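You operate a simulated robot arm through the tools that you are given. There is no shell and no other tool. Be economical: measure what you need, move in short steps, check, and stop when the job is done.

You are at the controls of a simulated robot arm. One attempt, no reset.

TASK
Clamp the pink-edged disc in the buffer slide, buff it until the green lamp lights, then switch off.

Only the result counts: the job must be done as asked and must still hold three seconds after the hand-in. Knocking over, shifting, dropping, spilling or breaking anything else fails it.

THE ROBOT
A 6-joint arm with a two-finger parallel gripper, fixed in place. Base frame: the origin is at the foot of the arm, x ahead of it, y to its left, z up; the work surface is at about z = 0.004. Lengths are in m, angles in rad, forces in N, time in s.
With the tool pointing down near the work surface it reaches from about 0.18 to 0.46 m from the base axis. Its first joint turns from -1.222 to 1.222 rad. Payload 1.9 kg.
Tool frame: the origin (TCP) lies between the finger pads and is the grasp point; the fingertips stand 0.023 m ahead of it; z points along the fingers, y is the line along which they close. Largest opening 0.094 m; finger width 0.038, thickness 0.01; the body of the gripper, 0.054 by 0.096 m, starts 0.039 m behind the TCP.
Orientation is that of the tool frame in the base frame, as a unit quaternion [w, x, y, z]. With the fingers straight down and closing along the base's y, the tool's x points along the base's -x, its y along +y and its z along -z.

THE INTERFACE
- The arm moves only by the tool send_rows. Its argument "targets" is a list of rows, each an object (a shift or turn left out is 0, a gripper value left out holds the last) with "angular": the turn, a rotation vector about the base's x, y, z in rad, a list of three; "dp": the shift along the base's x, y, z in m, a list of three; "claw": the closure in counts, from 0 (fully open) to 255 (shut). In form: [{"angular": [rx, ry, rz], "dp": [dx, dy, dz], "claw": claw}, ...]. A call has 1 to 8 rows; each row is the pose to reach, as a shift and turn from the pose commanded when the call began. A row lasts 0.2 s, in which the tool goes at most 0.05 m and 0.15 rad; a call with a longer step from one row to the next is refused whole, and so is a gripper value outside its range. A pose out of reach is approached as far as the arm can. The call stops where the force on the tool passes 70 N (or 10 N more than at its start, if that is more) or the arm is blocked; 0.2 s more then pass. The fingers move at their own pace (about 0.108 m/s each) and stop on an object; they squeeze with about 24 N. The grip force told is the motor's: it shows also when the fingers shut on nothing. Time passes only in rows, and 0.2 s behind the last, so rows that repeat a pose let the fingers close. The reply holds the time, the measured pose of the TCP, the force on the tool along the base axes, the opening and the grip force, in the units named above and with some noise, with the torque about the TCP (base axes, N m) and any sound that the robot's microphone picked up.
- Cameras (640 x 400 px; columns grow to the right, rows downward): "scene" is fixed at [0.0494, 0.3068, 0.4338]; the picture's right is [-0.83, -0.56, 0.00], its down [-0.27, 0.40, -0.88] and it looks along [0.49, -0.73, -0.48] (base axes); focal length 214 px, centre (320, 200). "wrist" rides on the gripper at [0.087, 0.016, -0.075] in the tool frame; the picture's right is [-0.18, 0.98, 0.00], its down [-0.58, -0.11, -0.81] and it looks along [-0.79, -0.15, 0.59] (tool axes); focal length 243 px, centre (320, 200). There is no depth. A picture from a camera that has moved, and an enlarged one, comes with that camera's place and axes in the base frame and with its lens.
- camera(camera): a new picture of that camera. It takes no simulated time.
- enlarge(camera, box): a new picture of the part [left, top, right, bottom] of that camera's present view, enlarged. It takes no simulated time.
- hand_in(): hands the job in; it is judged then, once.

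Go step by step. Nothing tells you positions but the pictures and the camera data: compare them with the known pose of the tool, close in by small moves and look again before you grip or let go. The budget is 120 turns and 64 pictures, counting those below and the enlarged ones. Unless the task says otherwise, let go and move clear before handing in, and close with one line.

The tools are called as name(argument=value, ...) on one line, values as JSON. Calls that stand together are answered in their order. send_rows: Moves the arm, as the interface text tells. Its arguments: {"type":"object","properties":{"targets":{"type":"array","items":{"type":"object","properties":{"angular":{"type":"array","items":{"type":"number"}},"dp":{"type":"array","items":{"type":"number"}},"claw":{"type":"number"}}}}},"required":["targets"]} The other tools are called the same way: camera (camera) takes a picture; enlarge (camera, box) takes an enlarged picture of a part of a camera's view; hand_in () hands the job in.

At the start:

```text
clock: 0.0
ee_pos: [0.2549, -0.1051, 0.3696]
tool_rot: [0.001, 0.0, 1.0, 0.001]
wrist_force: [0.6, -1.0, -0.4]
wrist_torque: [-0.02, 0.01, -0.01]
opening: 0.0943
grip_force: 0.0
```

scene: 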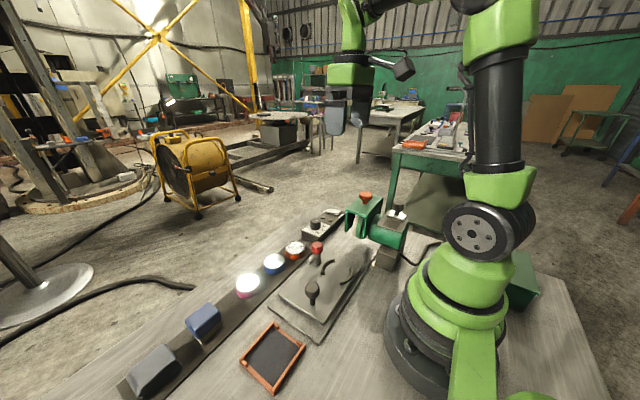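
wrist: 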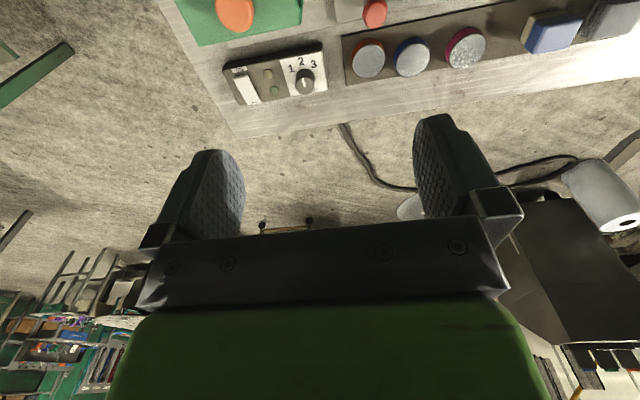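

I see a board with three discs, a slide with knobs, a control panel with a 1-2-3 dial, and a green machine with an orange button. I'll enlarge the pictures to understand them.

enlarge(camera="scene", box=[220, 180, 420, 305])

enlarge(camera="wrist", box=[160, 0, 480, 140])

enlarge(camera="scene", box=[100, 240, 400, 400])

```text
3.20 times, centred on (320, 242) of scene
camera zoom: at [0.0494, 0.3068, 0.4338], right [-0.83, -0.56, 0.0], down [-0.27, 0.4, -0.88], along [0.49, -0.73, -0.48], focal length 686 px, centre (320, 64)
```

zoom: 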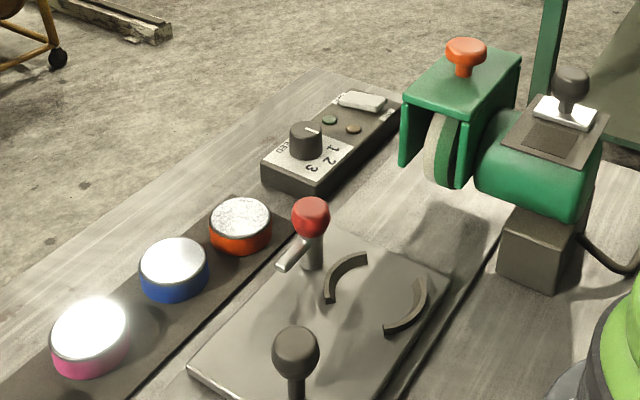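

```text
2.00 times, centred on (320, 70) of wrist
camera zoom: at [0.1689, -0.09, 0.4435], right [0.18, 0.98, 0.0], down [0.58, -0.11, 0.81], along [0.79, -0.15, -0.59], focal length 485 px, centre (320, 460)
```

zoom: 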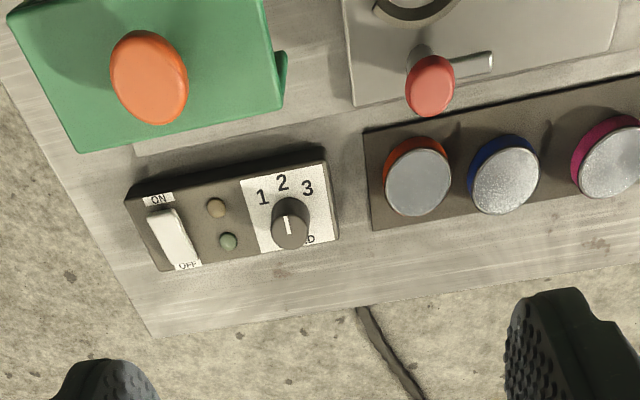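

```text
2.13 times, centred on (250, 320) of scene
camera zoom: at [0.0494, 0.3068, 0.4338], right [-0.83, -0.56, 0.0], down [-0.27, 0.4, -0.88], along [0.49, -0.73, -0.48], focal length 458 px, centre (469, -56)
```

zoom: 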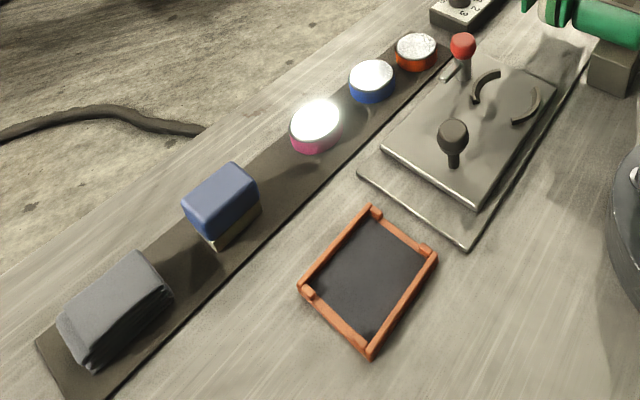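

Discs sit in a row at about x=0.37 (pink near y≈0.11). The slide, with its jaws, red lever and black knob, is at x≈0.23, and the wheel near y≈-0.16. I'll tilt the wrist for a better look at the machine and panel.

send_rows(targets=[{"angular": [0, 0.14, 0], "dp": [-0.01, 0, 0]}, {"angular": [0, 0.28, 0], "dp": [-0.03, 0, 0]}, {"angular": [0, 0.42, 0], "dp": [-0.05, 0, 0]}, {"angular": [0, 0.55, 0], "dp": [-0.06, 0, 0]}, {"angular": [0, 0.55, 0], "dp": [-0.06, 0, 0]}])

camera(camera="wrist")

```text
clock: 1.2
ee_pos: [0.1957, -0.105, 0.3697]
tool_rot: [-0.271, -0.001, 0.963, 0.001]
wrist_force: [0.3, -0.3, 0.2]
wrist_torque: [-0.03, 0.01, -0.03]
opening: 0.0942
grip_force: 0.0
```

```text
58 pictures are left
camera wrist: at [0.1607, -0.0898, 0.4781], right [0.16, 0.98, -0.09], down [0.92, -0.11, 0.38], along [0.37, -0.15, -0.92], focal length 243 px, centre (320, 200)
```

wrist: 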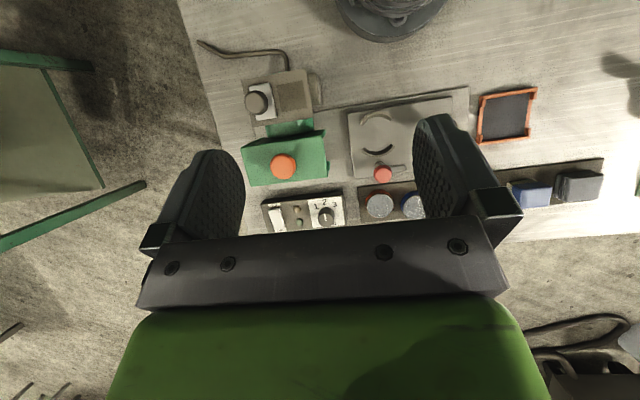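

enlarge(camera="wrist", box=[230, 60, 430, 235])

enlarge(camera="wrist", box=[235, 175, 365, 240])

enlarge(camera="scene", box=[330, 180, 430, 275])

```text
2.29 times, centred on (330, 148) of wrist
camera zoom: at [0.1607, -0.0898, 0.4781], right [0.16, 0.98, -0.09], down [0.92, -0.11, 0.38], along [0.37, -0.15, -0.92], focal length 555 px, centre (297, 320)
```

zoom: 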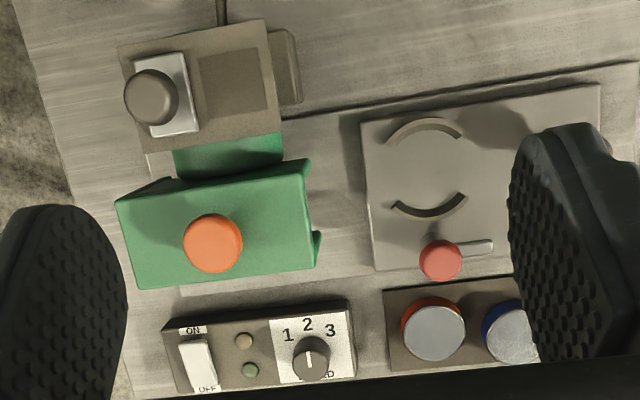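

```text
4.92 times, centred on (300, 208) of wrist
camera zoom: at [0.1607, -0.0898, 0.4781], right [0.16, 0.98, -0.09], down [0.92, -0.11, 0.38], along [0.37, -0.15, -0.92], focal length 1194 px, centre (418, 163)
```

zoom: 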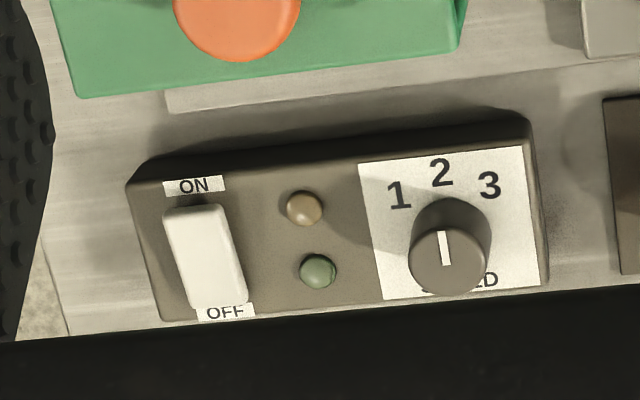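

```text
4.21 times, centred on (380, 228) of scene
camera zoom: at [0.0494, 0.3068, 0.4338], right [-0.83, -0.56, 0.0], down [-0.27, 0.4, -0.88], along [0.49, -0.73, -0.48], focal length 903 px, centre (67, 84)
```

zoom: 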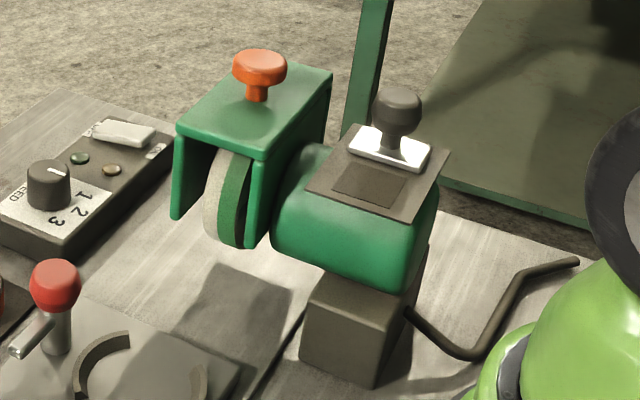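

Speed is set to 2 and the rocker switch can be seen. Next I'll look at the slide and clamp from above.

send_rows(targets=[{"dp": [0.02, 0.05, 0]}, {"dp": [0.02, 0.1, 0]}, {"dp": [0.02, 0.12, 0]}, {"dp": [0.02, 0.12, 0]}])

enlarge(camera="wrist", box=[220, 60, 440, 240])

enlarge(camera="scene", box=[270, 225, 380, 315])

```text
refused: row 1 steps farther than a row can; nothing moved
```

```text
2.22 times, centred on (330, 150) of wrist
camera zoom: at [0.1607, -0.0898, 0.4781], right [0.16, 0.98, -0.09], down [0.92, -0.11, 0.38], along [0.37, -0.15, -0.92], focal length 539 px, centre (298, 311)
```

zoom: 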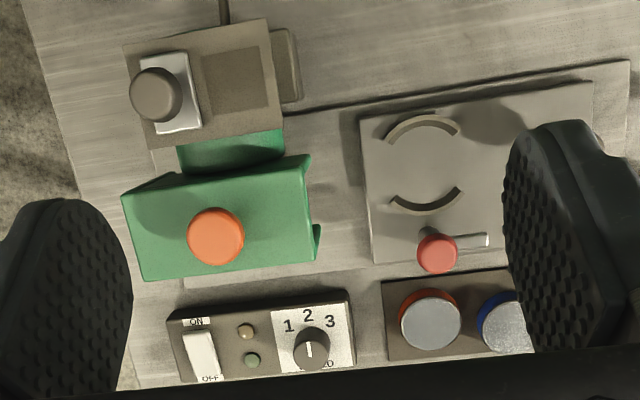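

```text
4.44 times, centred on (325, 270) of scene
camera zoom: at [0.0494, 0.3068, 0.4338], right [-0.83, -0.56, 0.0], down [-0.27, 0.4, -0.88], along [0.49, -0.73, -0.48], focal length 953 px, centre (298, -111)
```

zoom: 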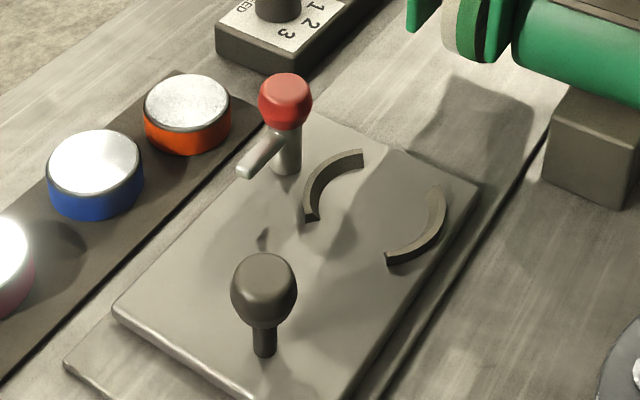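

The nest is two fixed arcs. The red knob turns a clamp arm that should swing over the disc. Next I'll move over to view the pink disc.

send_rows(targets=[{"dp": [0.01, 0.045, 0]}, {"dp": [0.01, 0.09, 0]}, {"dp": [0.01, 0.135, 0]}, {"dp": [0.01, 0.18, 0]}, {"dp": [0.01, 0.2, 0]}, {"dp": [0.01, 0.2, 0]}])

camera(camera="wrist")

```text
clock: 2.6
ee_pos: [0.2058, 0.0958, 0.3697]
tool_rot: [-0.271, 0.0, 0.963, 0.0]
wrist_force: [-0.3, 0.5, 0.1]
wrist_torque: [-0.01, -0.01, 0.0]
opening: 0.0939
grip_force: 0.0
```

```text
52 pictures are left
camera wrist: at [0.171, 0.1112, 0.4782], right [0.16, 0.98, -0.09], down [0.92, -0.11, 0.39], along [0.37, -0.15, -0.92], focal length 243 px, centre (320, 200)
```

wrist: 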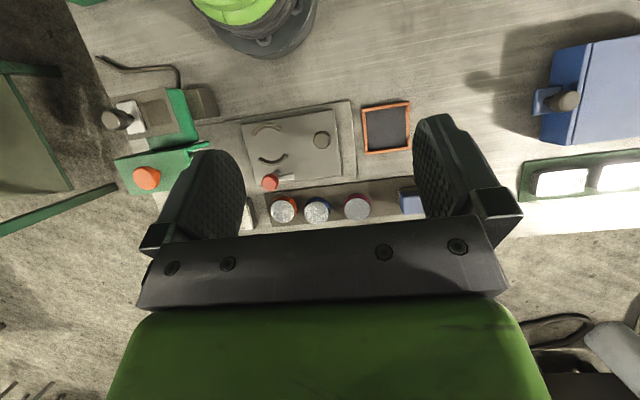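

There is a blue box and a green item further left. I'll look at them, and zoom in on the discs and slide.

enlarge(camera="wrist", box=[480, 20, 640, 240])

enlarge(camera="wrist", box=[240, 90, 420, 230])

```text
1.82 times, centred on (560, 130) of wrist
camera zoom: at [0.171, 0.1112, 0.4782], right [0.16, 0.98, -0.09], down [0.92, -0.11, 0.39], along [0.37, -0.15, -0.92], focal length 441 px, centre (-116, 327)
```

zoom: 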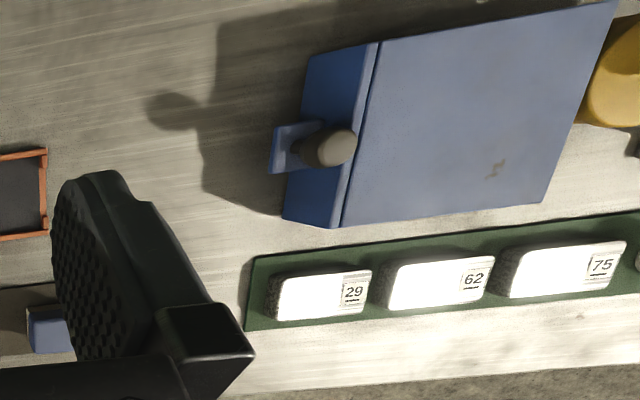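

```text
2.86 times, centred on (330, 160) of wrist
camera zoom: at [0.171, 0.1112, 0.4782], right [0.16, 0.98, -0.09], down [0.92, -0.11, 0.39], along [0.37, -0.15, -0.92], focal length 693 px, centre (291, 314)
```

zoom: 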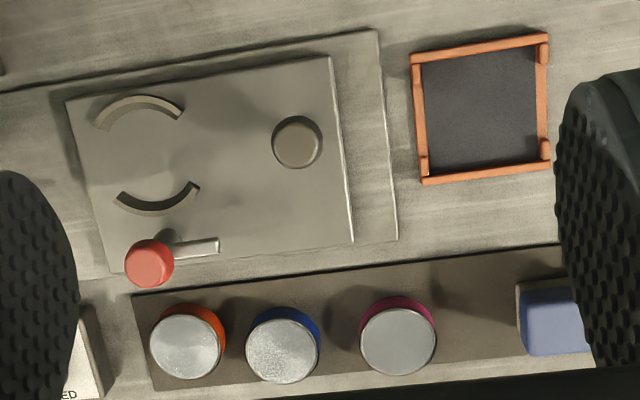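

The pink disc comes out near (0.38, 0.11), the nest near (0.228, -0.037) and the red knob near (0.29, -0.04). I'll go above the pink disc with the tool vertical and the fingers part-closed so they clear the blue disc.

send_rows(targets=[{"angular": [0, -0.14, 0], "dp": [0.025, 0.002, -0.03], "claw": 50}, {"angular": [0, -0.28, 0], "dp": [0.05, 0.004, -0.06]}, {"angular": [0, -0.42, 0], "dp": [0.075, 0.006, -0.09]}, {"angular": [0, -0.55, 0], "dp": [0.1, 0.008, -0.12]}, {"angular": [0, -0.55, 0], "dp": [0.125, 0.01, -0.15]}, {"angular": [0, -0.55, 0], "dp": [0.15, 0.012, -0.18]}, {"angular": [0, -0.55, 0], "dp": [0.174, 0.014, -0.21]}, {"angular": [0, -0.55, 0], "dp": [0.174, 0.014, -0.24]}])

camera(camera="wrist")

enlarge(camera="scene", box=[180, 200, 380, 325])

```text
clock: 4.4
ee_pos: [0.3791, 0.108, 0.1273]
tool_rot: [0.002, 0.001, 1.0, 0.001]
wrist_force: [-1.1, 0.1, -0.2]
wrist_torque: [-0.01, 0.0, 0.04]
opening: 0.0758
grip_force: 0.0
```

```text
49 pictures are left
camera wrist: at [0.2924, 0.1234, 0.2022], right [0.19, 0.98, 0.0], down [0.58, -0.11, 0.81], along [0.79, -0.15, -0.59], focal length 243 px, centre (320, 200)
```

wrist: 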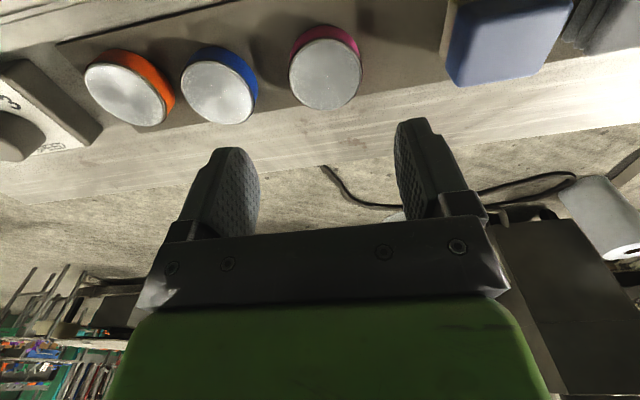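

```text
3.20 times, centred on (280, 262) of scene
camera zoom: at [0.0494, 0.3068, 0.4338], right [-0.83, -0.56, 0.0], down [-0.27, 0.4, -0.88], along [0.49, -0.73, -0.48], focal length 686 px, centre (448, 0)
```

zoom: 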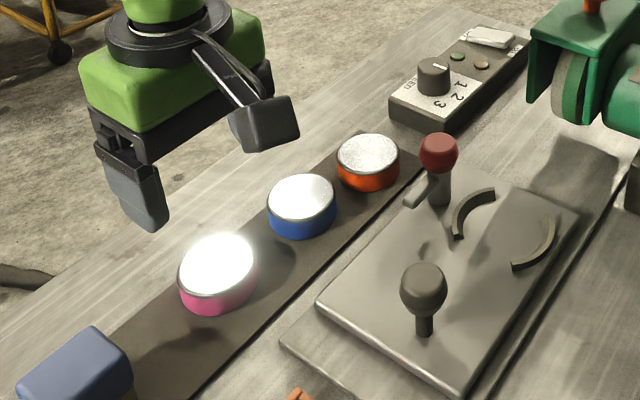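

The disc appears to be at about (0.375, 0.111). I'll descend partway and recheck.

send_rows(targets=[{"dp": [-0.004, 0.003, -0.025]}, {"dp": [-0.004, 0.003, -0.05]}, {"dp": [-0.004, 0.003, -0.05]}])

camera(camera="wrist")

enlarge(camera="scene", box=[190, 220, 310, 310])

```text
clock: 5.2
ee_pos: [0.3738, 0.1111, 0.0794]
tool_rot: [0.002, 0.001, 1.0, 0.001]
wrist_force: [-0.8, -0.2, -0.4]
wrist_torque: [-0.05, -0.01, -0.03]
opening: 0.0756
grip_force: 0.0
```

```text
47 pictures are left
camera wrist: at [0.2878, 0.1273, 0.1528], right [0.18, 0.98, 0.0], down [0.58, -0.11, 0.81], along [0.79, -0.15, -0.59], focal length 243 px, centre (320, 200)
```

wrist: 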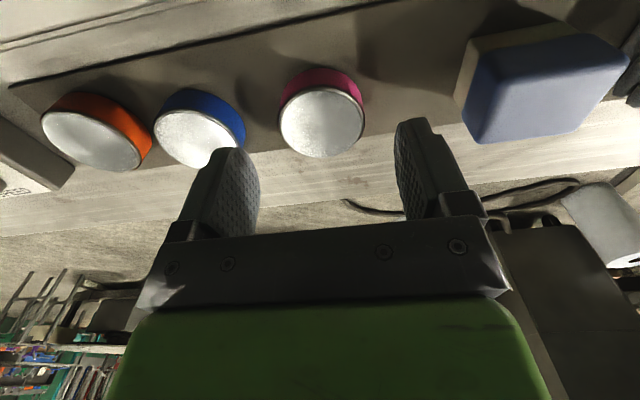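

```text
4.44 times, centred on (250, 265) of scene
camera zoom: at [0.0494, 0.3068, 0.4338], right [-0.83, -0.56, 0.0], down [-0.27, 0.4, -0.88], along [0.49, -0.73, -0.48], focal length 953 px, centre (631, -89)
```

zoom: 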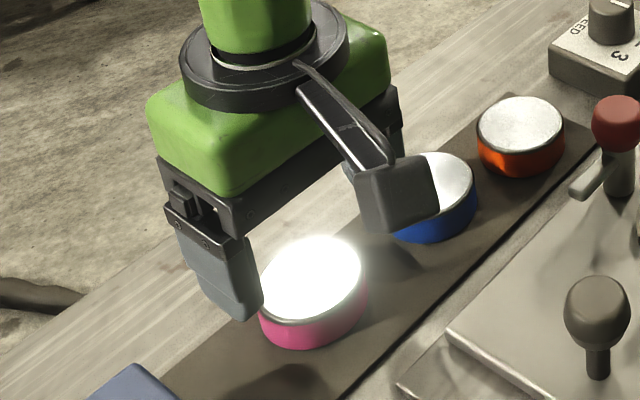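

Aligned within a couple of mm. I'll descend so the tips reach the upper half of the disc.

send_rows(targets=[{"dp": [0.002, 0.001, -0.02]}, {"dp": [0.002, 0.001, -0.037]}, {"dp": [0.002, 0.001, -0.037]}])

camera(camera="wrist")

enlarge(camera="scene", box=[190, 220, 310, 310])

```text
clock: 6.0
ee_pos: [0.3778, 0.1116, 0.0431]
tool_rot: [0.002, 0.0, 1.0, 0.001]
wrist_force: [0.0, 0.3, 0.1]
wrist_torque: [0.0, 0.01, 0.04]
opening: 0.0756
grip_force: 0.1
```

```text
45 pictures are left
camera wrist: at [0.2911, 0.1282, 0.1177], right [0.18, 0.98, 0.0], down [0.58, -0.11, 0.81], along [0.79, -0.15, -0.59], focal length 243 px, centre (320, 200)
```

wrist: 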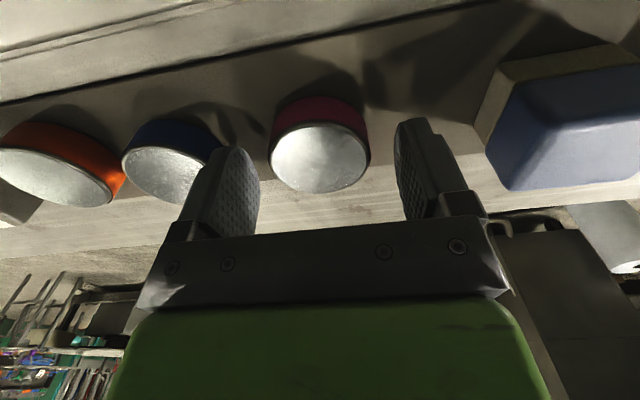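

```text
4.44 times, centred on (250, 265) of scene
camera zoom: at [0.0494, 0.3068, 0.4338], right [-0.83, -0.56, 0.0], down [-0.27, 0.4, -0.88], along [0.49, -0.73, -0.48], focal length 953 px, centre (631, -89)
```

zoom: 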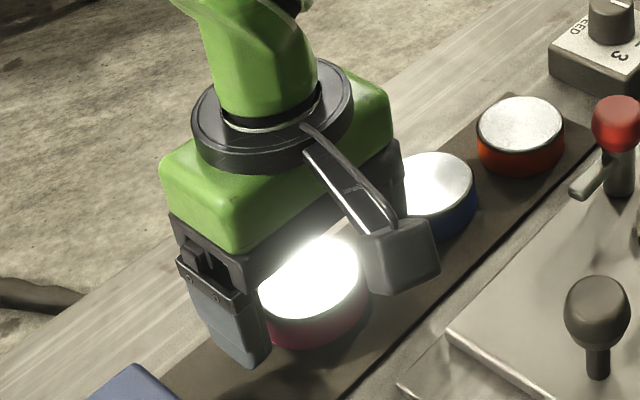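

Centered on the disc. I'll go 3 mm lower and close.

send_rows(targets=[{"dp": [-0.002, 0, -0.003]}, {"dp": [-0.002, 0, -0.003], "claw": 90}, {"dp": [-0.002, 0, -0.003], "claw": 120}, {"dp": [-0.002, 0, -0.003], "claw": 140}, {"dp": [-0.002, 0, -0.003], "claw": 140}])

camera(camera="wrist")

```text
clock: 7.2
ee_pos: [0.3755, 0.1118, 0.0394]
tool_rot: [0.001, 0.0, 1.0, 0.001]
wrist_force: [0.0, -0.6, -0.6]
wrist_torque: [-0.12, 0.0, 0.04]
opening: 0.0535
grip_force: 24.7
```

```text
43 pictures are left
camera wrist: at [0.2891, 0.1283, 0.1144], right [0.18, 0.98, 0.0], down [0.58, -0.11, 0.81], along [0.79, -0.15, -0.59], focal length 243 px, centre (320, 200)
```

wrist: 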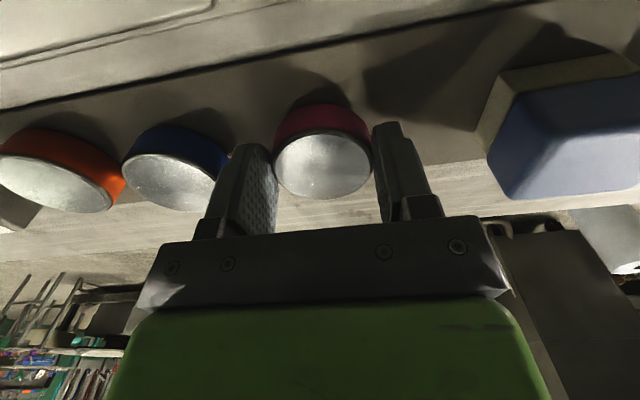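

Disc gripped (0.0535 m). Lifting it straight up.

send_rows(targets=[{"dp": [0, 0, 0.02], "claw": 150}, {"dp": [0, 0, 0.06]}, {"dp": [0, 0, 0.1]}, {"dp": [0, 0, 0.11]}])

camera(camera="wrist")

enlarge(camera="scene", box=[190, 180, 350, 300])

```text
clock: 8.2
ee_pos: [0.3756, 0.1128, 0.1502]
tool_rot: [0.0, 0.001, 1.0, 0.0]
wrist_force: [0.4, 0.6, -4.2]
wrist_torque: [0.01, 0.06, 0.01]
opening: 0.0531
grip_force: 24.2
```

```text
42 pictures are left
camera wrist: at [0.2887, 0.128, 0.223], right [0.18, 0.98, 0.0], down [0.58, -0.11, 0.81], along [0.79, -0.15, -0.59], focal length 243 px, centre (320, 200)
```

wrist: 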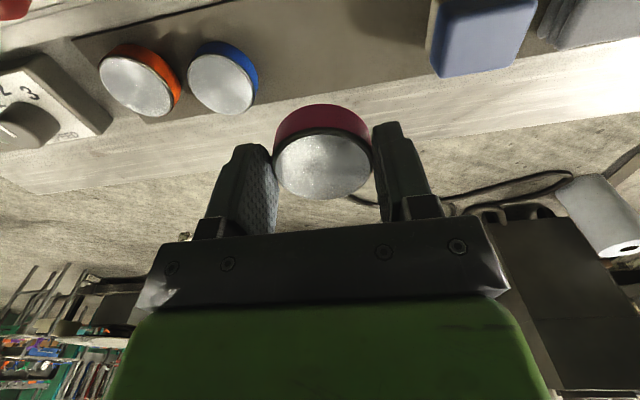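

```text
3.33 times, centred on (270, 240) of scene
camera zoom: at [0.0494, 0.3068, 0.4338], right [-0.83, -0.56, 0.0], down [-0.27, 0.4, -0.88], along [0.49, -0.73, -0.48], focal length 715 px, centre (487, 67)
```

zoom: 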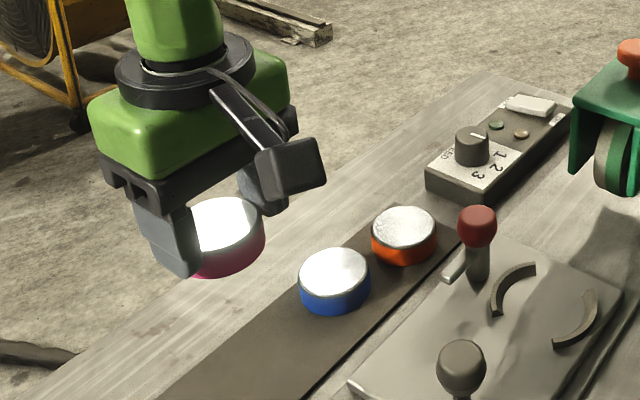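

Disc is held level. Moving above the nest.

send_rows(targets=[{"dp": [-0.024, -0.025, 0]}, {"dp": [-0.048, -0.05, 0]}, {"dp": [-0.072, -0.075, 0]}, {"dp": [-0.096, -0.1, 0]}, {"dp": [-0.12, -0.125, 0]}, {"dp": [-0.144, -0.149, 0]}, {"dp": [-0.144, -0.149, 0]}])

camera(camera="wrist")

enlarge(camera="scene", box=[270, 190, 430, 310])

```text
clock: 9.8
ee_pos: [0.2294, -0.0354, 0.1474]
tool_rot: [0.001, 0.0, 1.0, 0.001]
wrist_force: [0.8, 0.0, -3.9]
wrist_torque: [0.01, 0.01, 0.02]
opening: 0.0536
grip_force: 24.3
```

```text
40 pictures are left
camera wrist: at [0.1429, -0.0199, 0.2223], right [0.18, 0.98, 0.0], down [0.58, -0.11, 0.81], along [0.79, -0.15, -0.59], focal length 243 px, centre (320, 200)
```

wrist: 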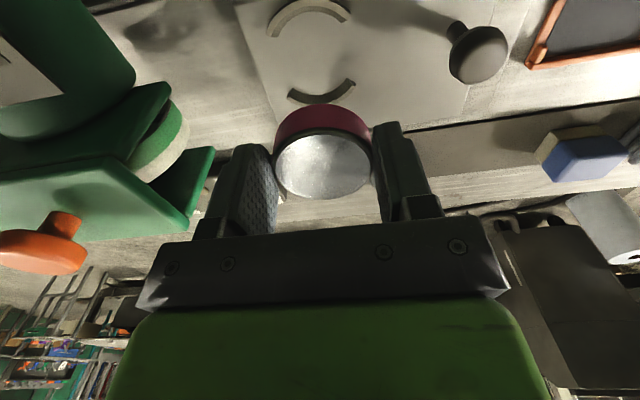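

```text
3.33 times, centred on (350, 250) of scene
camera zoom: at [0.0494, 0.3068, 0.4338], right [-0.83, -0.56, 0.0], down [-0.27, 0.4, -0.88], along [0.49, -0.73, -0.48], focal length 715 px, centre (220, 33)
```

zoom: 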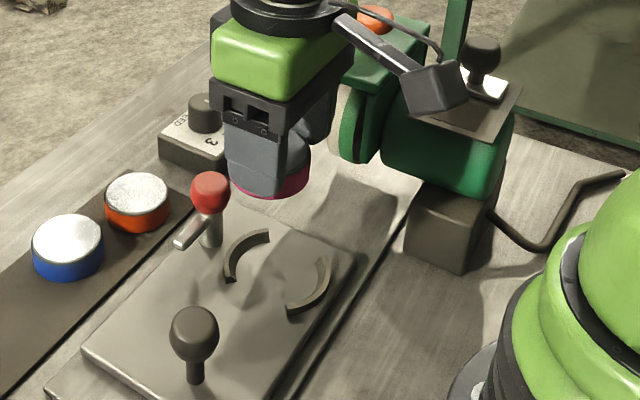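

Nest centre comes out around (0.227, -0.040); the disc is about 5 mm too far in +y. I'll correct that and lower partway.

send_rows(targets=[{"dp": [0.001, -0.005, -0.02]}, {"dp": [0.001, -0.005, -0.04]}, {"dp": [0.001, -0.005, -0.065]}, {"dp": [0.001, -0.005, -0.065]}])

camera(camera="wrist")

enlarge(camera="scene", box=[290, 220, 400, 310])

```text
clock: 10.8
ee_pos: [0.2313, -0.042, 0.0837]
tool_rot: [0.001, -0.001, 1.0, 0.001]
wrist_force: [-0.1, 0.2, -4.1]
wrist_torque: [0.04, 0.02, -0.02]
opening: 0.0533
grip_force: 24.0
```

```text
38 pictures are left
camera wrist: at [0.1453, -0.0259, 0.1569], right [0.18, 0.98, 0.0], down [0.58, -0.11, 0.81], along [0.79, -0.15, -0.59], focal length 243 px, centre (320, 200)
```

wrist: 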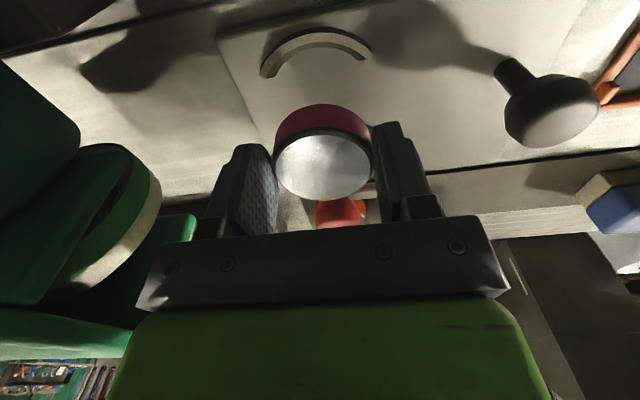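

```text
4.44 times, centred on (345, 265) of scene
camera zoom: at [0.0494, 0.3068, 0.4338], right [-0.83, -0.56, 0.0], down [-0.27, 0.4, -0.88], along [0.49, -0.73, -0.48], focal length 953 px, centre (209, -89)
```

zoom: 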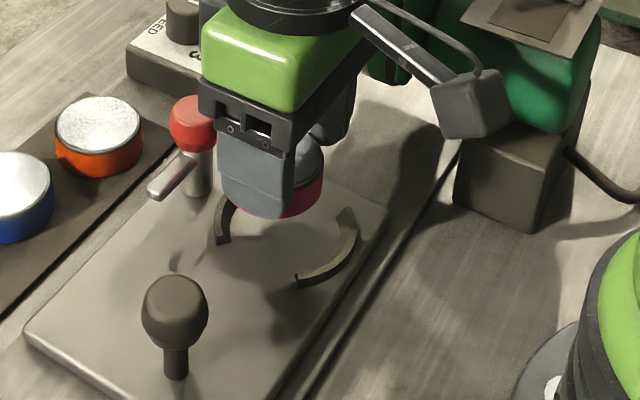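

Well aligned now (≈1 mm). Lowering further and checking from the scene camera.

send_rows(targets=[{"dp": [-0.001, 0.001, -0.012]}, {"dp": [-0.001, 0.001, -0.022]}, {"dp": [-0.001, 0.001, -0.022]}])

camera(camera="wrist")

enlarge(camera="scene", box=[310, 240, 390, 300])

```text
clock: 11.6
ee_pos: [0.2309, -0.042, 0.0617]
tool_rot: [0.001, -0.001, 1.0, 0.001]
wrist_force: [-0.1, -0.6, -3.7]
wrist_torque: [0.0, 0.0, 0.02]
opening: 0.0533
grip_force: 24.3
```

```text
36 pictures are left
camera wrist: at [0.1448, -0.0251, 0.1364], right [0.18, 0.98, 0.0], down [0.58, -0.11, 0.81], along [0.79, -0.15, -0.59], focal length 243 px, centre (320, 200)
```

wrist: 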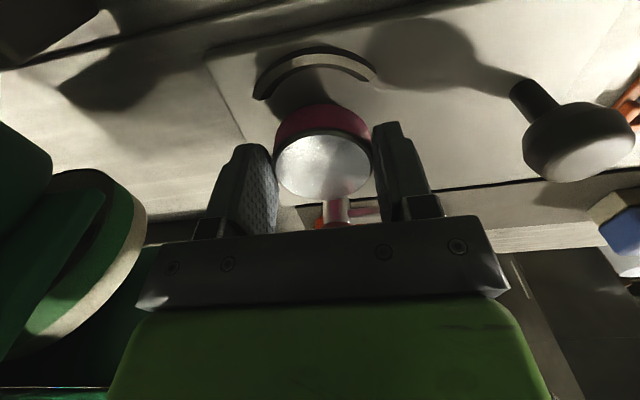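

```text
6.67 times, centred on (350, 270) of scene
camera zoom: at [0.0494, 0.3068, 0.4338], right [-0.83, -0.56, 0.0], down [-0.27, 0.4, -0.88], along [0.49, -0.73, -0.48], focal length 1430 px, centre (120, -267)
```

zoom: 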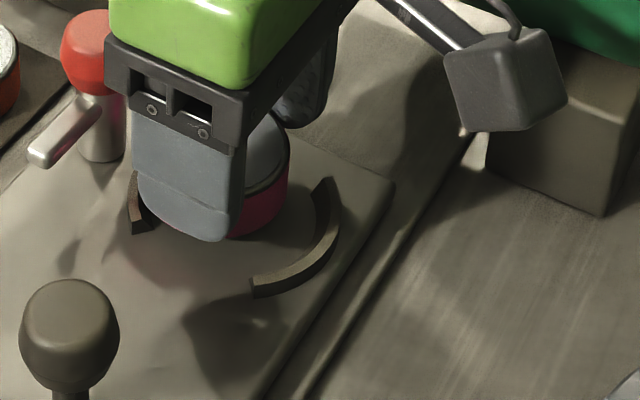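

Y is right; x needs about 1.5 mm less. Lowering gently.

send_rows(targets=[{"dp": [-0.0015, 0, -0.004]}, {"dp": [-0.0015, 0, -0.008]}, {"dp": [-0.0015, 0, -0.01]}, {"dp": [-0.0015, 0, -0.01]}])

camera(camera="wrist")

enlarge(camera="scene", box=[310, 240, 390, 300])

```text
clock: 12.6
ee_pos: [0.2302, -0.0417, 0.0524]
tool_rot: [0.002, 0.001, 1.0, 0.001]
wrist_force: [1.1, -0.5, 14.8]
wrist_torque: [-0.04, -0.15, 0.0]
opening: 0.0534
grip_force: 23.9
```

```text
34 pictures are left
camera wrist: at [0.1435, -0.025, 0.1263], right [0.19, 0.98, 0.0], down [0.58, -0.11, 0.81], along [0.79, -0.15, -0.59], focal length 243 px, centre (320, 200)
```

wrist: 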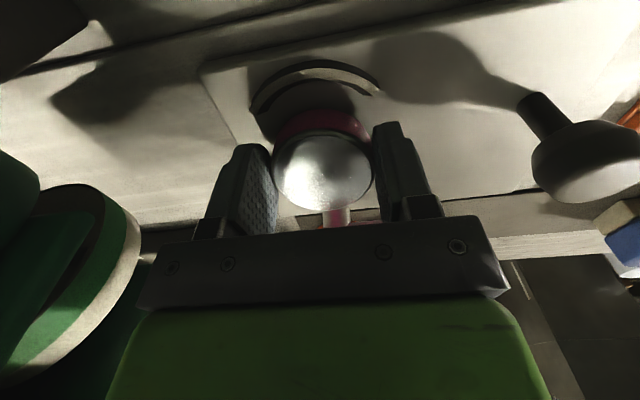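

```text
6.67 times, centred on (350, 270) of scene
camera zoom: at [0.0494, 0.3068, 0.4338], right [-0.83, -0.56, 0.0], down [-0.27, 0.4, -0.88], along [0.49, -0.73, -0.48], focal length 1430 px, centre (120, -267)
```

zoom: 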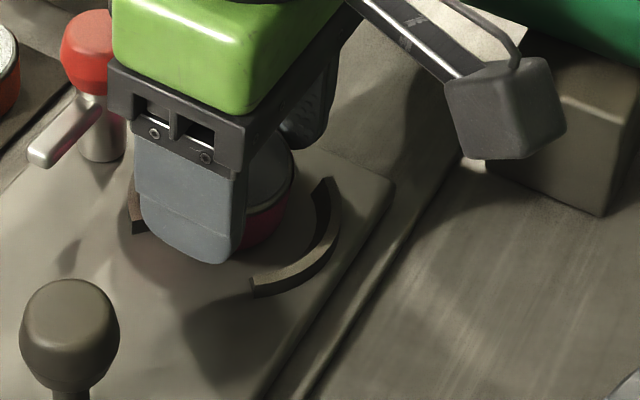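

Contact, but the gap to the -x arc looks larger than on the other side, so the disc may be sitting on the +x arc. I'll lift slightly, shift -3 mm in x and probe again.

send_rows(targets=[{"dp": [0, 0, 0.006]}, {"dp": [-0.003, 0, 0.006]}, {"dp": [-0.003, 0, 0.001]}, {"dp": [-0.003, 0, -0.002]}, {"dp": [-0.003, 0, -0.004]}, {"dp": [-0.003, 0, -0.004]}])

enlarge(camera="wrist", box=[220, 40, 420, 240])

enlarge(camera="scene", box=[310, 240, 390, 300])

```text
clock: 14.0
ee_pos: [0.2282, -0.0398, 0.0467]
tool_rot: [0.002, 0.001, 1.0, 0.001]
wrist_force: [0.6, -2.1, 11.5]
wrist_torque: [-0.03, 0.28, 0.03]
opening: 0.053
grip_force: 23.7
```

```text
2.00 times, centred on (320, 140) of wrist
camera zoom: at [0.1411, -0.0242, 0.1215], right [0.18, 0.98, 0.0], down [0.58, -0.11, 0.81], along [0.79, -0.15, -0.59], focal length 485 px, centre (320, 320)
```

zoom: 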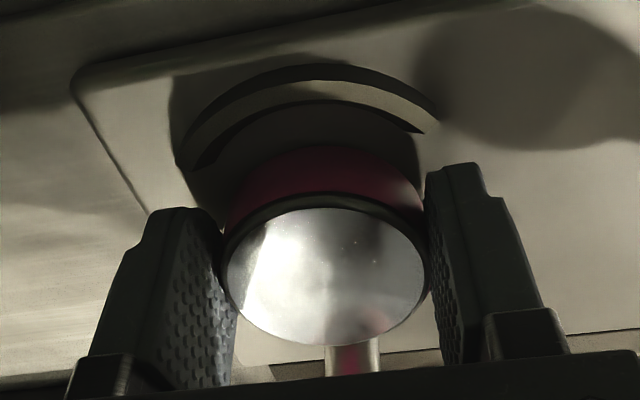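

```text
6.67 times, centred on (350, 270) of scene
camera zoom: at [0.0494, 0.3068, 0.4338], right [-0.83, -0.56, 0.0], down [-0.27, 0.4, -0.88], along [0.49, -0.73, -0.48], focal length 1430 px, centre (120, -267)
```

zoom: 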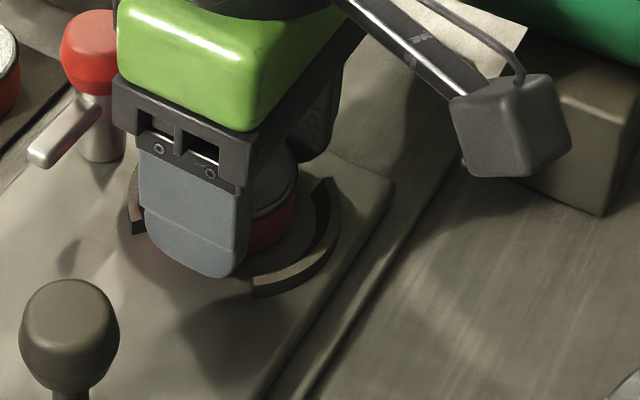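

It went 6 mm lower this time, so it is inside the nest. There is still more gap on the -x side, so I'll centre by another 2.5 mm and press lightly.

send_rows(targets=[{"dp": [0, 0, 0.002]}, {"dp": [-0.0025, 0, 0.002]}, {"dp": [-0.0025, 0, 0]}, {"dp": [-0.0025, 0, -0.001]}, {"dp": [-0.0025, 0, -0.001]}])

enlarge(camera="scene", box=[310, 240, 390, 300])

```text
clock: 15.3
ee_pos: [0.2238, -0.0409, 0.047]
tool_rot: [0.001, 0.001, 1.0, 0.001]
wrist_force: [-1.7, -0.9, 7.1]
wrist_torque: [-0.38, 0.25, 0.13]
opening: 0.0531
grip_force: 24.0
stopped in row 5: the force on the tool passed its limit at 74 N (the readings are from after the stop); the commanded pose is now the measured one
```

```text
6.67 times, centred on (350, 270) of scene
camera zoom: at [0.0494, 0.3068, 0.4338], right [-0.83, -0.56, 0.0], down [-0.27, 0.4, -0.88], along [0.49, -0.73, -0.48], focal length 1430 px, centre (120, -267)
```

zoom: 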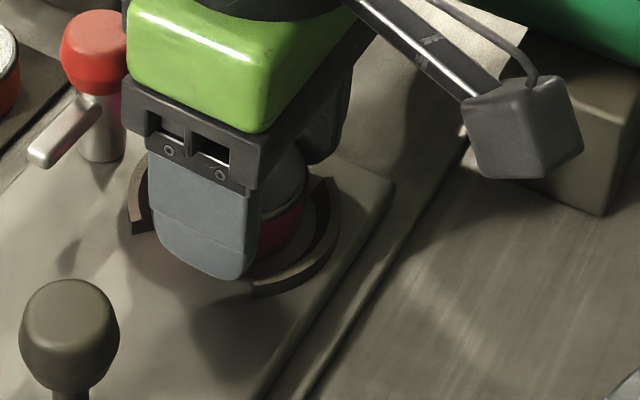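

A finger is probably touching an arc end. I'll back off 1.5 mm and open the fingers to let the disc settle.

send_rows(targets=[{"dp": [0.001, 0, 0.0015]}, {"dp": [0.001, 0, 0.0015]}, {"dp": [0.001, 0, 0.0015], "claw": 100}, {"dp": [0.001, 0, 0.0015], "claw": 70}, {"dp": [0.001, 0, 0.0015], "claw": 60}])

enlarge(camera="wrist", box=[220, 40, 420, 240])

enlarge(camera="scene", box=[310, 240, 390, 300])

```text
clock: 16.5
ee_pos: [0.2257, -0.0407, 0.0496]
tool_rot: [0.0, 0.001, 1.0, 0.001]
wrist_force: [-0.1, -0.2, -0.2]
wrist_torque: [0.0, -0.01, 0.01]
opening: 0.072
grip_force: 0.0
```

```text
2.00 times, centred on (320, 140) of wrist
camera zoom: at [0.1388, -0.0252, 0.1231], right [0.19, 0.98, 0.0], down [0.58, -0.11, 0.81], along [0.79, -0.15, -0.59], focal length 485 px, centre (320, 320)
```

zoom: 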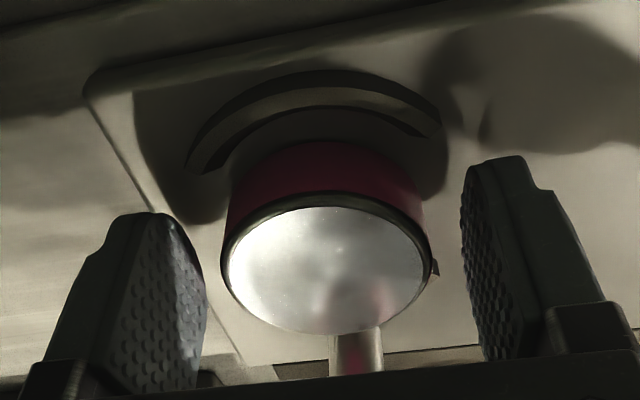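

```text
6.67 times, centred on (350, 270) of scene
camera zoom: at [0.0494, 0.3068, 0.4338], right [-0.83, -0.56, 0.0], down [-0.27, 0.4, -0.88], along [0.49, -0.73, -0.48], focal length 1430 px, centre (120, -267)
```

zoom: 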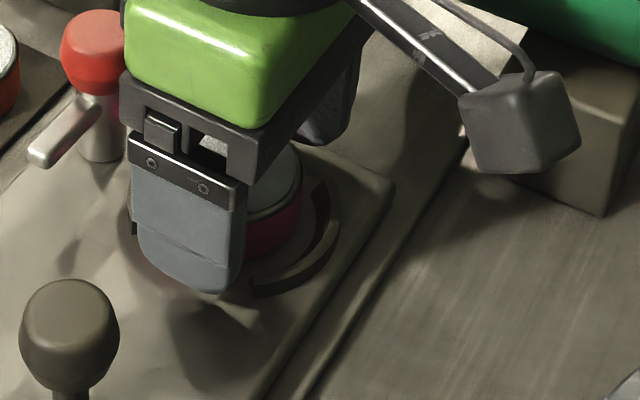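

Released. I'll rise straight up and look at how the disc sits.

send_rows(targets=[{"dp": [0, 0, 0.03]}, {"dp": [0, 0, 0.07]}, {"dp": [0, 0.03, 0.11]}, {"dp": [0, 0.07, 0.13]}, {"dp": [0, 0.11, 0.13]}, {"dp": [0, 0.11, 0.13]}])

enlarge(camera="scene", box=[290, 225, 390, 300])

camera(camera="wrist")

```text
clock: 17.9
ee_pos: [0.2255, 0.07, 0.1779]
tool_rot: [0.0, 0.001, 1.0, 0.001]
wrist_force: [-0.1, 0.1, 0.9]
wrist_torque: [0.02, 0.0, 0.0]
opening: 0.0718
grip_force: 0.1
```

```text
5.33 times, centred on (340, 262) of scene
camera zoom: at [0.0494, 0.3068, 0.4338], right [-0.83, -0.56, 0.0], down [-0.27, 0.4, -0.88], along [0.49, -0.73, -0.48], focal length 1144 px, centre (213, -133)
```

zoom: 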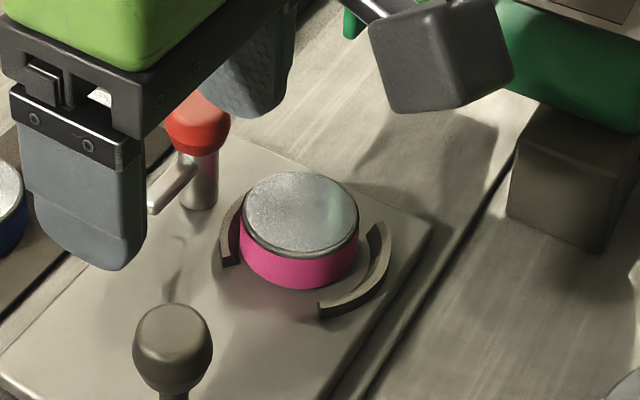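

```text
26 pictures are left
camera wrist: at [0.1396, 0.0856, 0.2521], right [0.19, 0.98, 0.0], down [0.58, -0.11, 0.81], along [0.79, -0.15, -0.59], focal length 243 px, centre (320, 200)
```

wrist: 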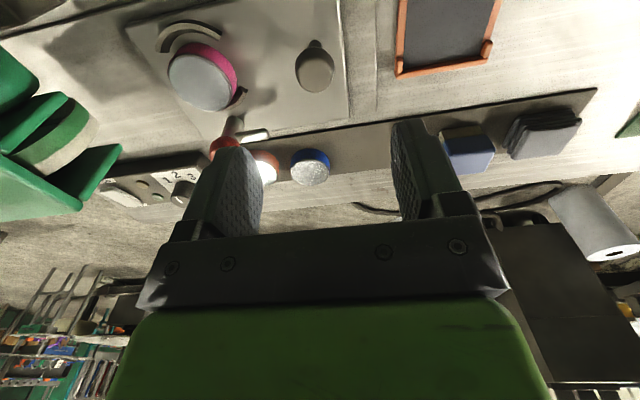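

The disc sits flat between the arcs. Now the clamp: I'll pre-rotate the tool by -90° (camera on the safe +y side) over the red knob, so turning +90° swings the arm over the disc.

send_rows(targets=[{"angular": [0, 0, -0.145], "dp": [0.01, 0, 0], "claw": 90}, {"angular": [0, 0, -0.29], "dp": [0.02, -0.02, 0]}, {"angular": [0, 0, -0.435], "dp": [0.03, -0.04, 0]}, {"angular": [0, 0, -0.58], "dp": [0.04, -0.06, 0]}, {"angular": [0, 0, -0.725], "dp": [0.05, -0.08, 0]}, {"angular": [0, 0, -0.87], "dp": [0.06, -0.095, 0]}, {"angular": [0, 0, -1.015], "dp": [0.06, -0.106, 0]}, {"angular": [0, 0, -1.16], "dp": [0.06, -0.106, 0]}])

send_rows(targets=[{"angular": [0, 0, -0.14], "dp": [0, 0, -0.01]}, {"angular": [0, 0, -0.28], "dp": [0, 0, -0.02]}, {"angular": [0, 0, -0.41], "dp": [0, 0, -0.03]}, {"angular": [0, 0, -0.41], "dp": [0, 0, -0.04]}])

camera(camera="wrist")

```text
clock: 19.7
ee_pos: [0.2848, -0.0371, 0.1789]
tool_rot: [0.001, 0.55, 0.835, 0.001]
wrist_force: [0.2, 0.7, -0.5]
wrist_torque: [-0.05, 0.02, 0.0]
opening: 0.0608
grip_force: 0.2
```

```text
clock: 20.7
ee_pos: [0.2839, -0.0382, 0.1385]
tool_rot: [0.002, 0.708, 0.707, 0.0]
wrist_force: [0.2, -0.3, 0.2]
wrist_torque: [-0.04, -0.02, -0.01]
opening: 0.0606
grip_force: 0.1
```

```text
25 pictures are left
camera wrist: at [0.3007, 0.0498, 0.2127], right [0.98, -0.19, 0.0], down [-0.11, -0.58, 0.81], along [-0.15, -0.79, -0.59], focal length 243 px, centre (320, 200)
```

wrist: 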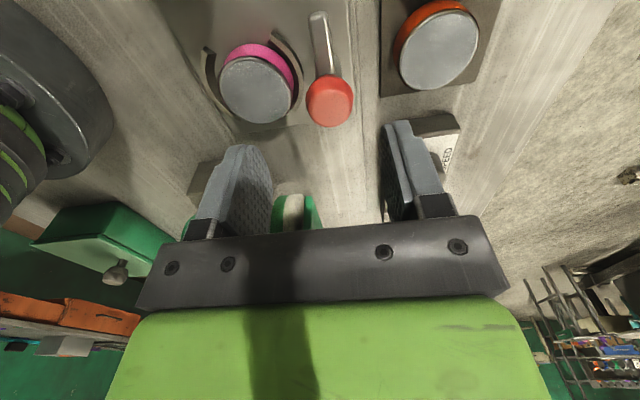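

Red knob is at about (0.292, -0.035) with the arm pointing +y. I'll descend around the knob and close lightly.

send_rows(targets=[{"dp": [0.008, 0.003, -0.02]}, {"dp": [0.008, 0.003, -0.045]}, {"dp": [0.008, 0.003, -0.06]}, {"dp": [0.008, 0.003, -0.06]}])

camera(camera="wrist")

```text
clock: 21.7
ee_pos: [0.2923, -0.0347, 0.0772]
tool_rot: [0.002, 0.707, 0.707, 0.001]
wrist_force: [0.6, -0.1, -0.6]
wrist_torque: [0.02, 0.0, -0.01]
opening: 0.0608
grip_force: 0.1
```

```text
24 pictures are left
camera wrist: at [0.3086, 0.0514, 0.1518], right [0.98, -0.18, 0.0], down [-0.11, -0.58, 0.81], along [-0.15, -0.79, -0.59], focal length 243 px, centre (320, 200)
```

wrist: 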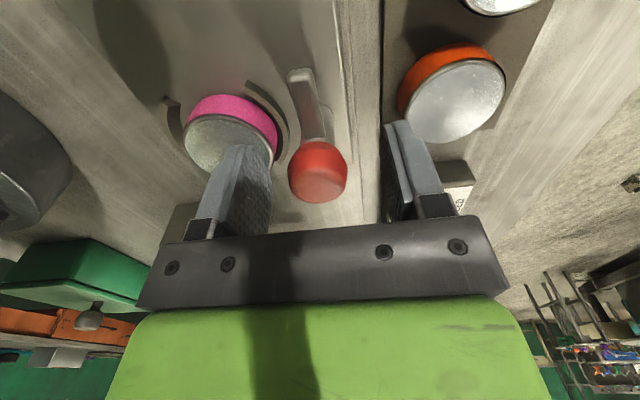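

Knob is centred between the fingers. Closing on it.

send_rows(targets=[{"dp": [0, 0, -0.004], "claw": 140}, {"dp": [0, 0, -0.004], "claw": 190}, {"dp": [0, 0, -0.004], "claw": 210}, {"dp": [0, 0, -0.004], "claw": 210}])

```text
clock: 22.7
ee_pos: [0.2904, -0.0361, 0.0738]
tool_rot: [-0.003, 0.708, 0.706, -0.002]
wrist_force: [-35.9, -4.0, 16.3]
wrist_torque: [-0.15, -0.32, -0.1]
opening: 0.0319
grip_force: 44.9
```

The knob sits slightly to -x of the tool. I'll relieve that by shifting -x.

send_rows(targets=[{"dp": [-0.003, -0.001, 0]}, {"dp": [-0.003, -0.001, 0]}])

```text
clock: 23.3
ee_pos: [0.2892, -0.0355, 0.0727]
tool_rot: [0.001, 0.706, 0.708, 0.001]
wrist_force: [1.2, 2.4, -33.8]
wrist_torque: [0.78, 0.5, 0.02]
opening: 0.0319
grip_force: 44.9
```

Now a vertical pull shows. I'll look before turning.

enlarge(camera="scene", box=[290, 225, 370, 285])

enlarge(camera="wrist", box=[220, 60, 420, 220])

```text
6.67 times, centred on (330, 255) of scene
camera zoom: at [0.0495, 0.3068, 0.4338], right [-0.83, -0.56, 0.0], down [-0.27, 0.4, -0.88], along [0.49, -0.73, -0.48], focal length 1430 px, centre (253, -167)
```

zoom: 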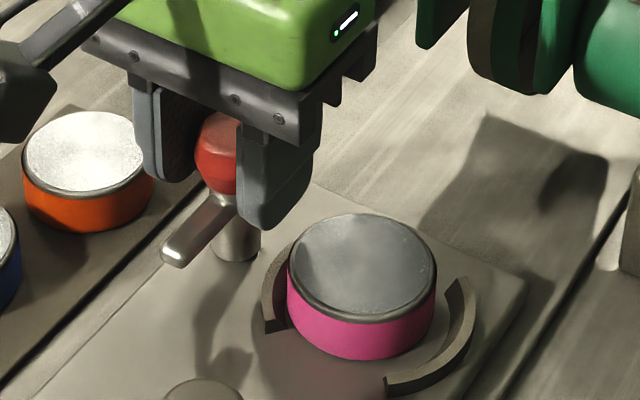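

```text
2.50 times, centred on (320, 140) of wrist
camera zoom: at [0.3062, 0.0507, 0.1482], right [0.98, -0.18, 0.0], down [-0.11, -0.58, 0.81], along [-0.15, -0.79, -0.59], focal length 606 px, centre (320, 350)
```

zoom: 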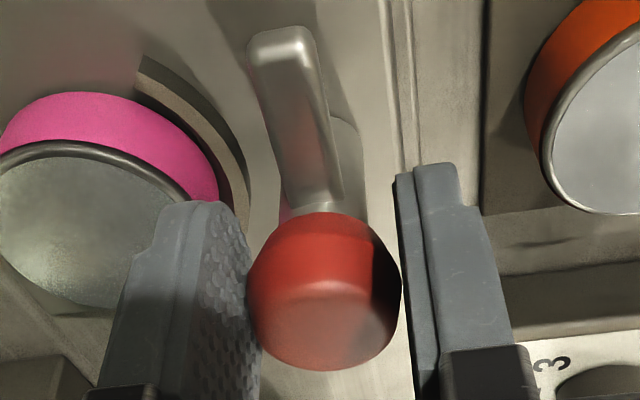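

Grip on the knob is good. Trying a first part-turn of +0.43 rad.

send_rows(targets=[{"angular": [0, 0, 0.14], "dp": [0, 0, -0.001]}, {"angular": [0, 0, 0.28], "dp": [0, 0, -0.001]}, {"angular": [0, 0, 0.42], "dp": [0, 0, -0.001]}, {"angular": [0, 0, 0.42], "dp": [0, 0, -0.001]}])

enlarge(camera="scene", box=[290, 225, 370, 285])

```text
clock: 24.3
ee_pos: [0.2892, -0.0356, 0.0729]
tool_rot: [0.0, 0.545, 0.838, 0.0]
wrist_force: [-34.3, -34.0, 12.6]
wrist_torque: [-0.01, -0.04, -0.19]
opening: 0.0318
grip_force: 44.9
```

```text
6.67 times, centred on (330, 255) of scene
camera zoom: at [0.0494, 0.3068, 0.4338], right [-0.83, -0.56, 0.0], down [-0.27, 0.4, -0.88], along [0.49, -0.73, -0.48], focal length 1430 px, centre (253, -167)
```

zoom: 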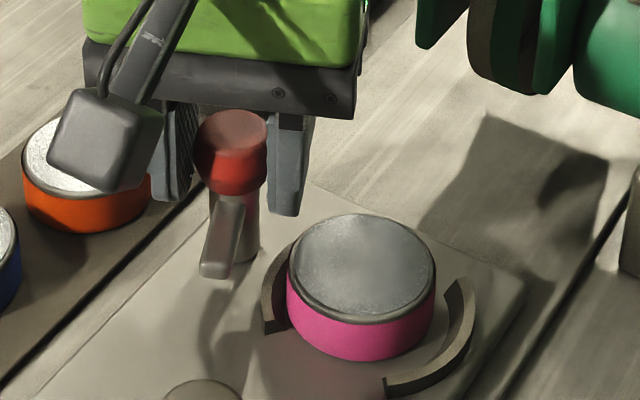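

The arm follows and swings toward the disc. Continuing with a small lateral correction.

send_rows(targets=[{"angular": [0, 0, 0.14], "dp": [-0.001, -0.001, 0]}, {"angular": [0, 0, 0.28], "dp": [-0.001, -0.002, 0]}, {"angular": [0, 0, 0.42], "dp": [-0.001, -0.002, 0]}, {"angular": [0, 0, 0.56], "dp": [-0.001, -0.002, 0]}, {"angular": [0, 0, 0.56], "dp": [-0.001, -0.002, 0]}])

```text
clock: 25.5
ee_pos: [0.2863, -0.0379, 0.0741]
tool_rot: [-0.004, 0.292, 0.956, 0.0]
wrist_force: [-36.7, -19.8, 5.0]
wrist_torque: [0.2, -0.15, -0.17]
opening: 0.0318
grip_force: 45.2
```

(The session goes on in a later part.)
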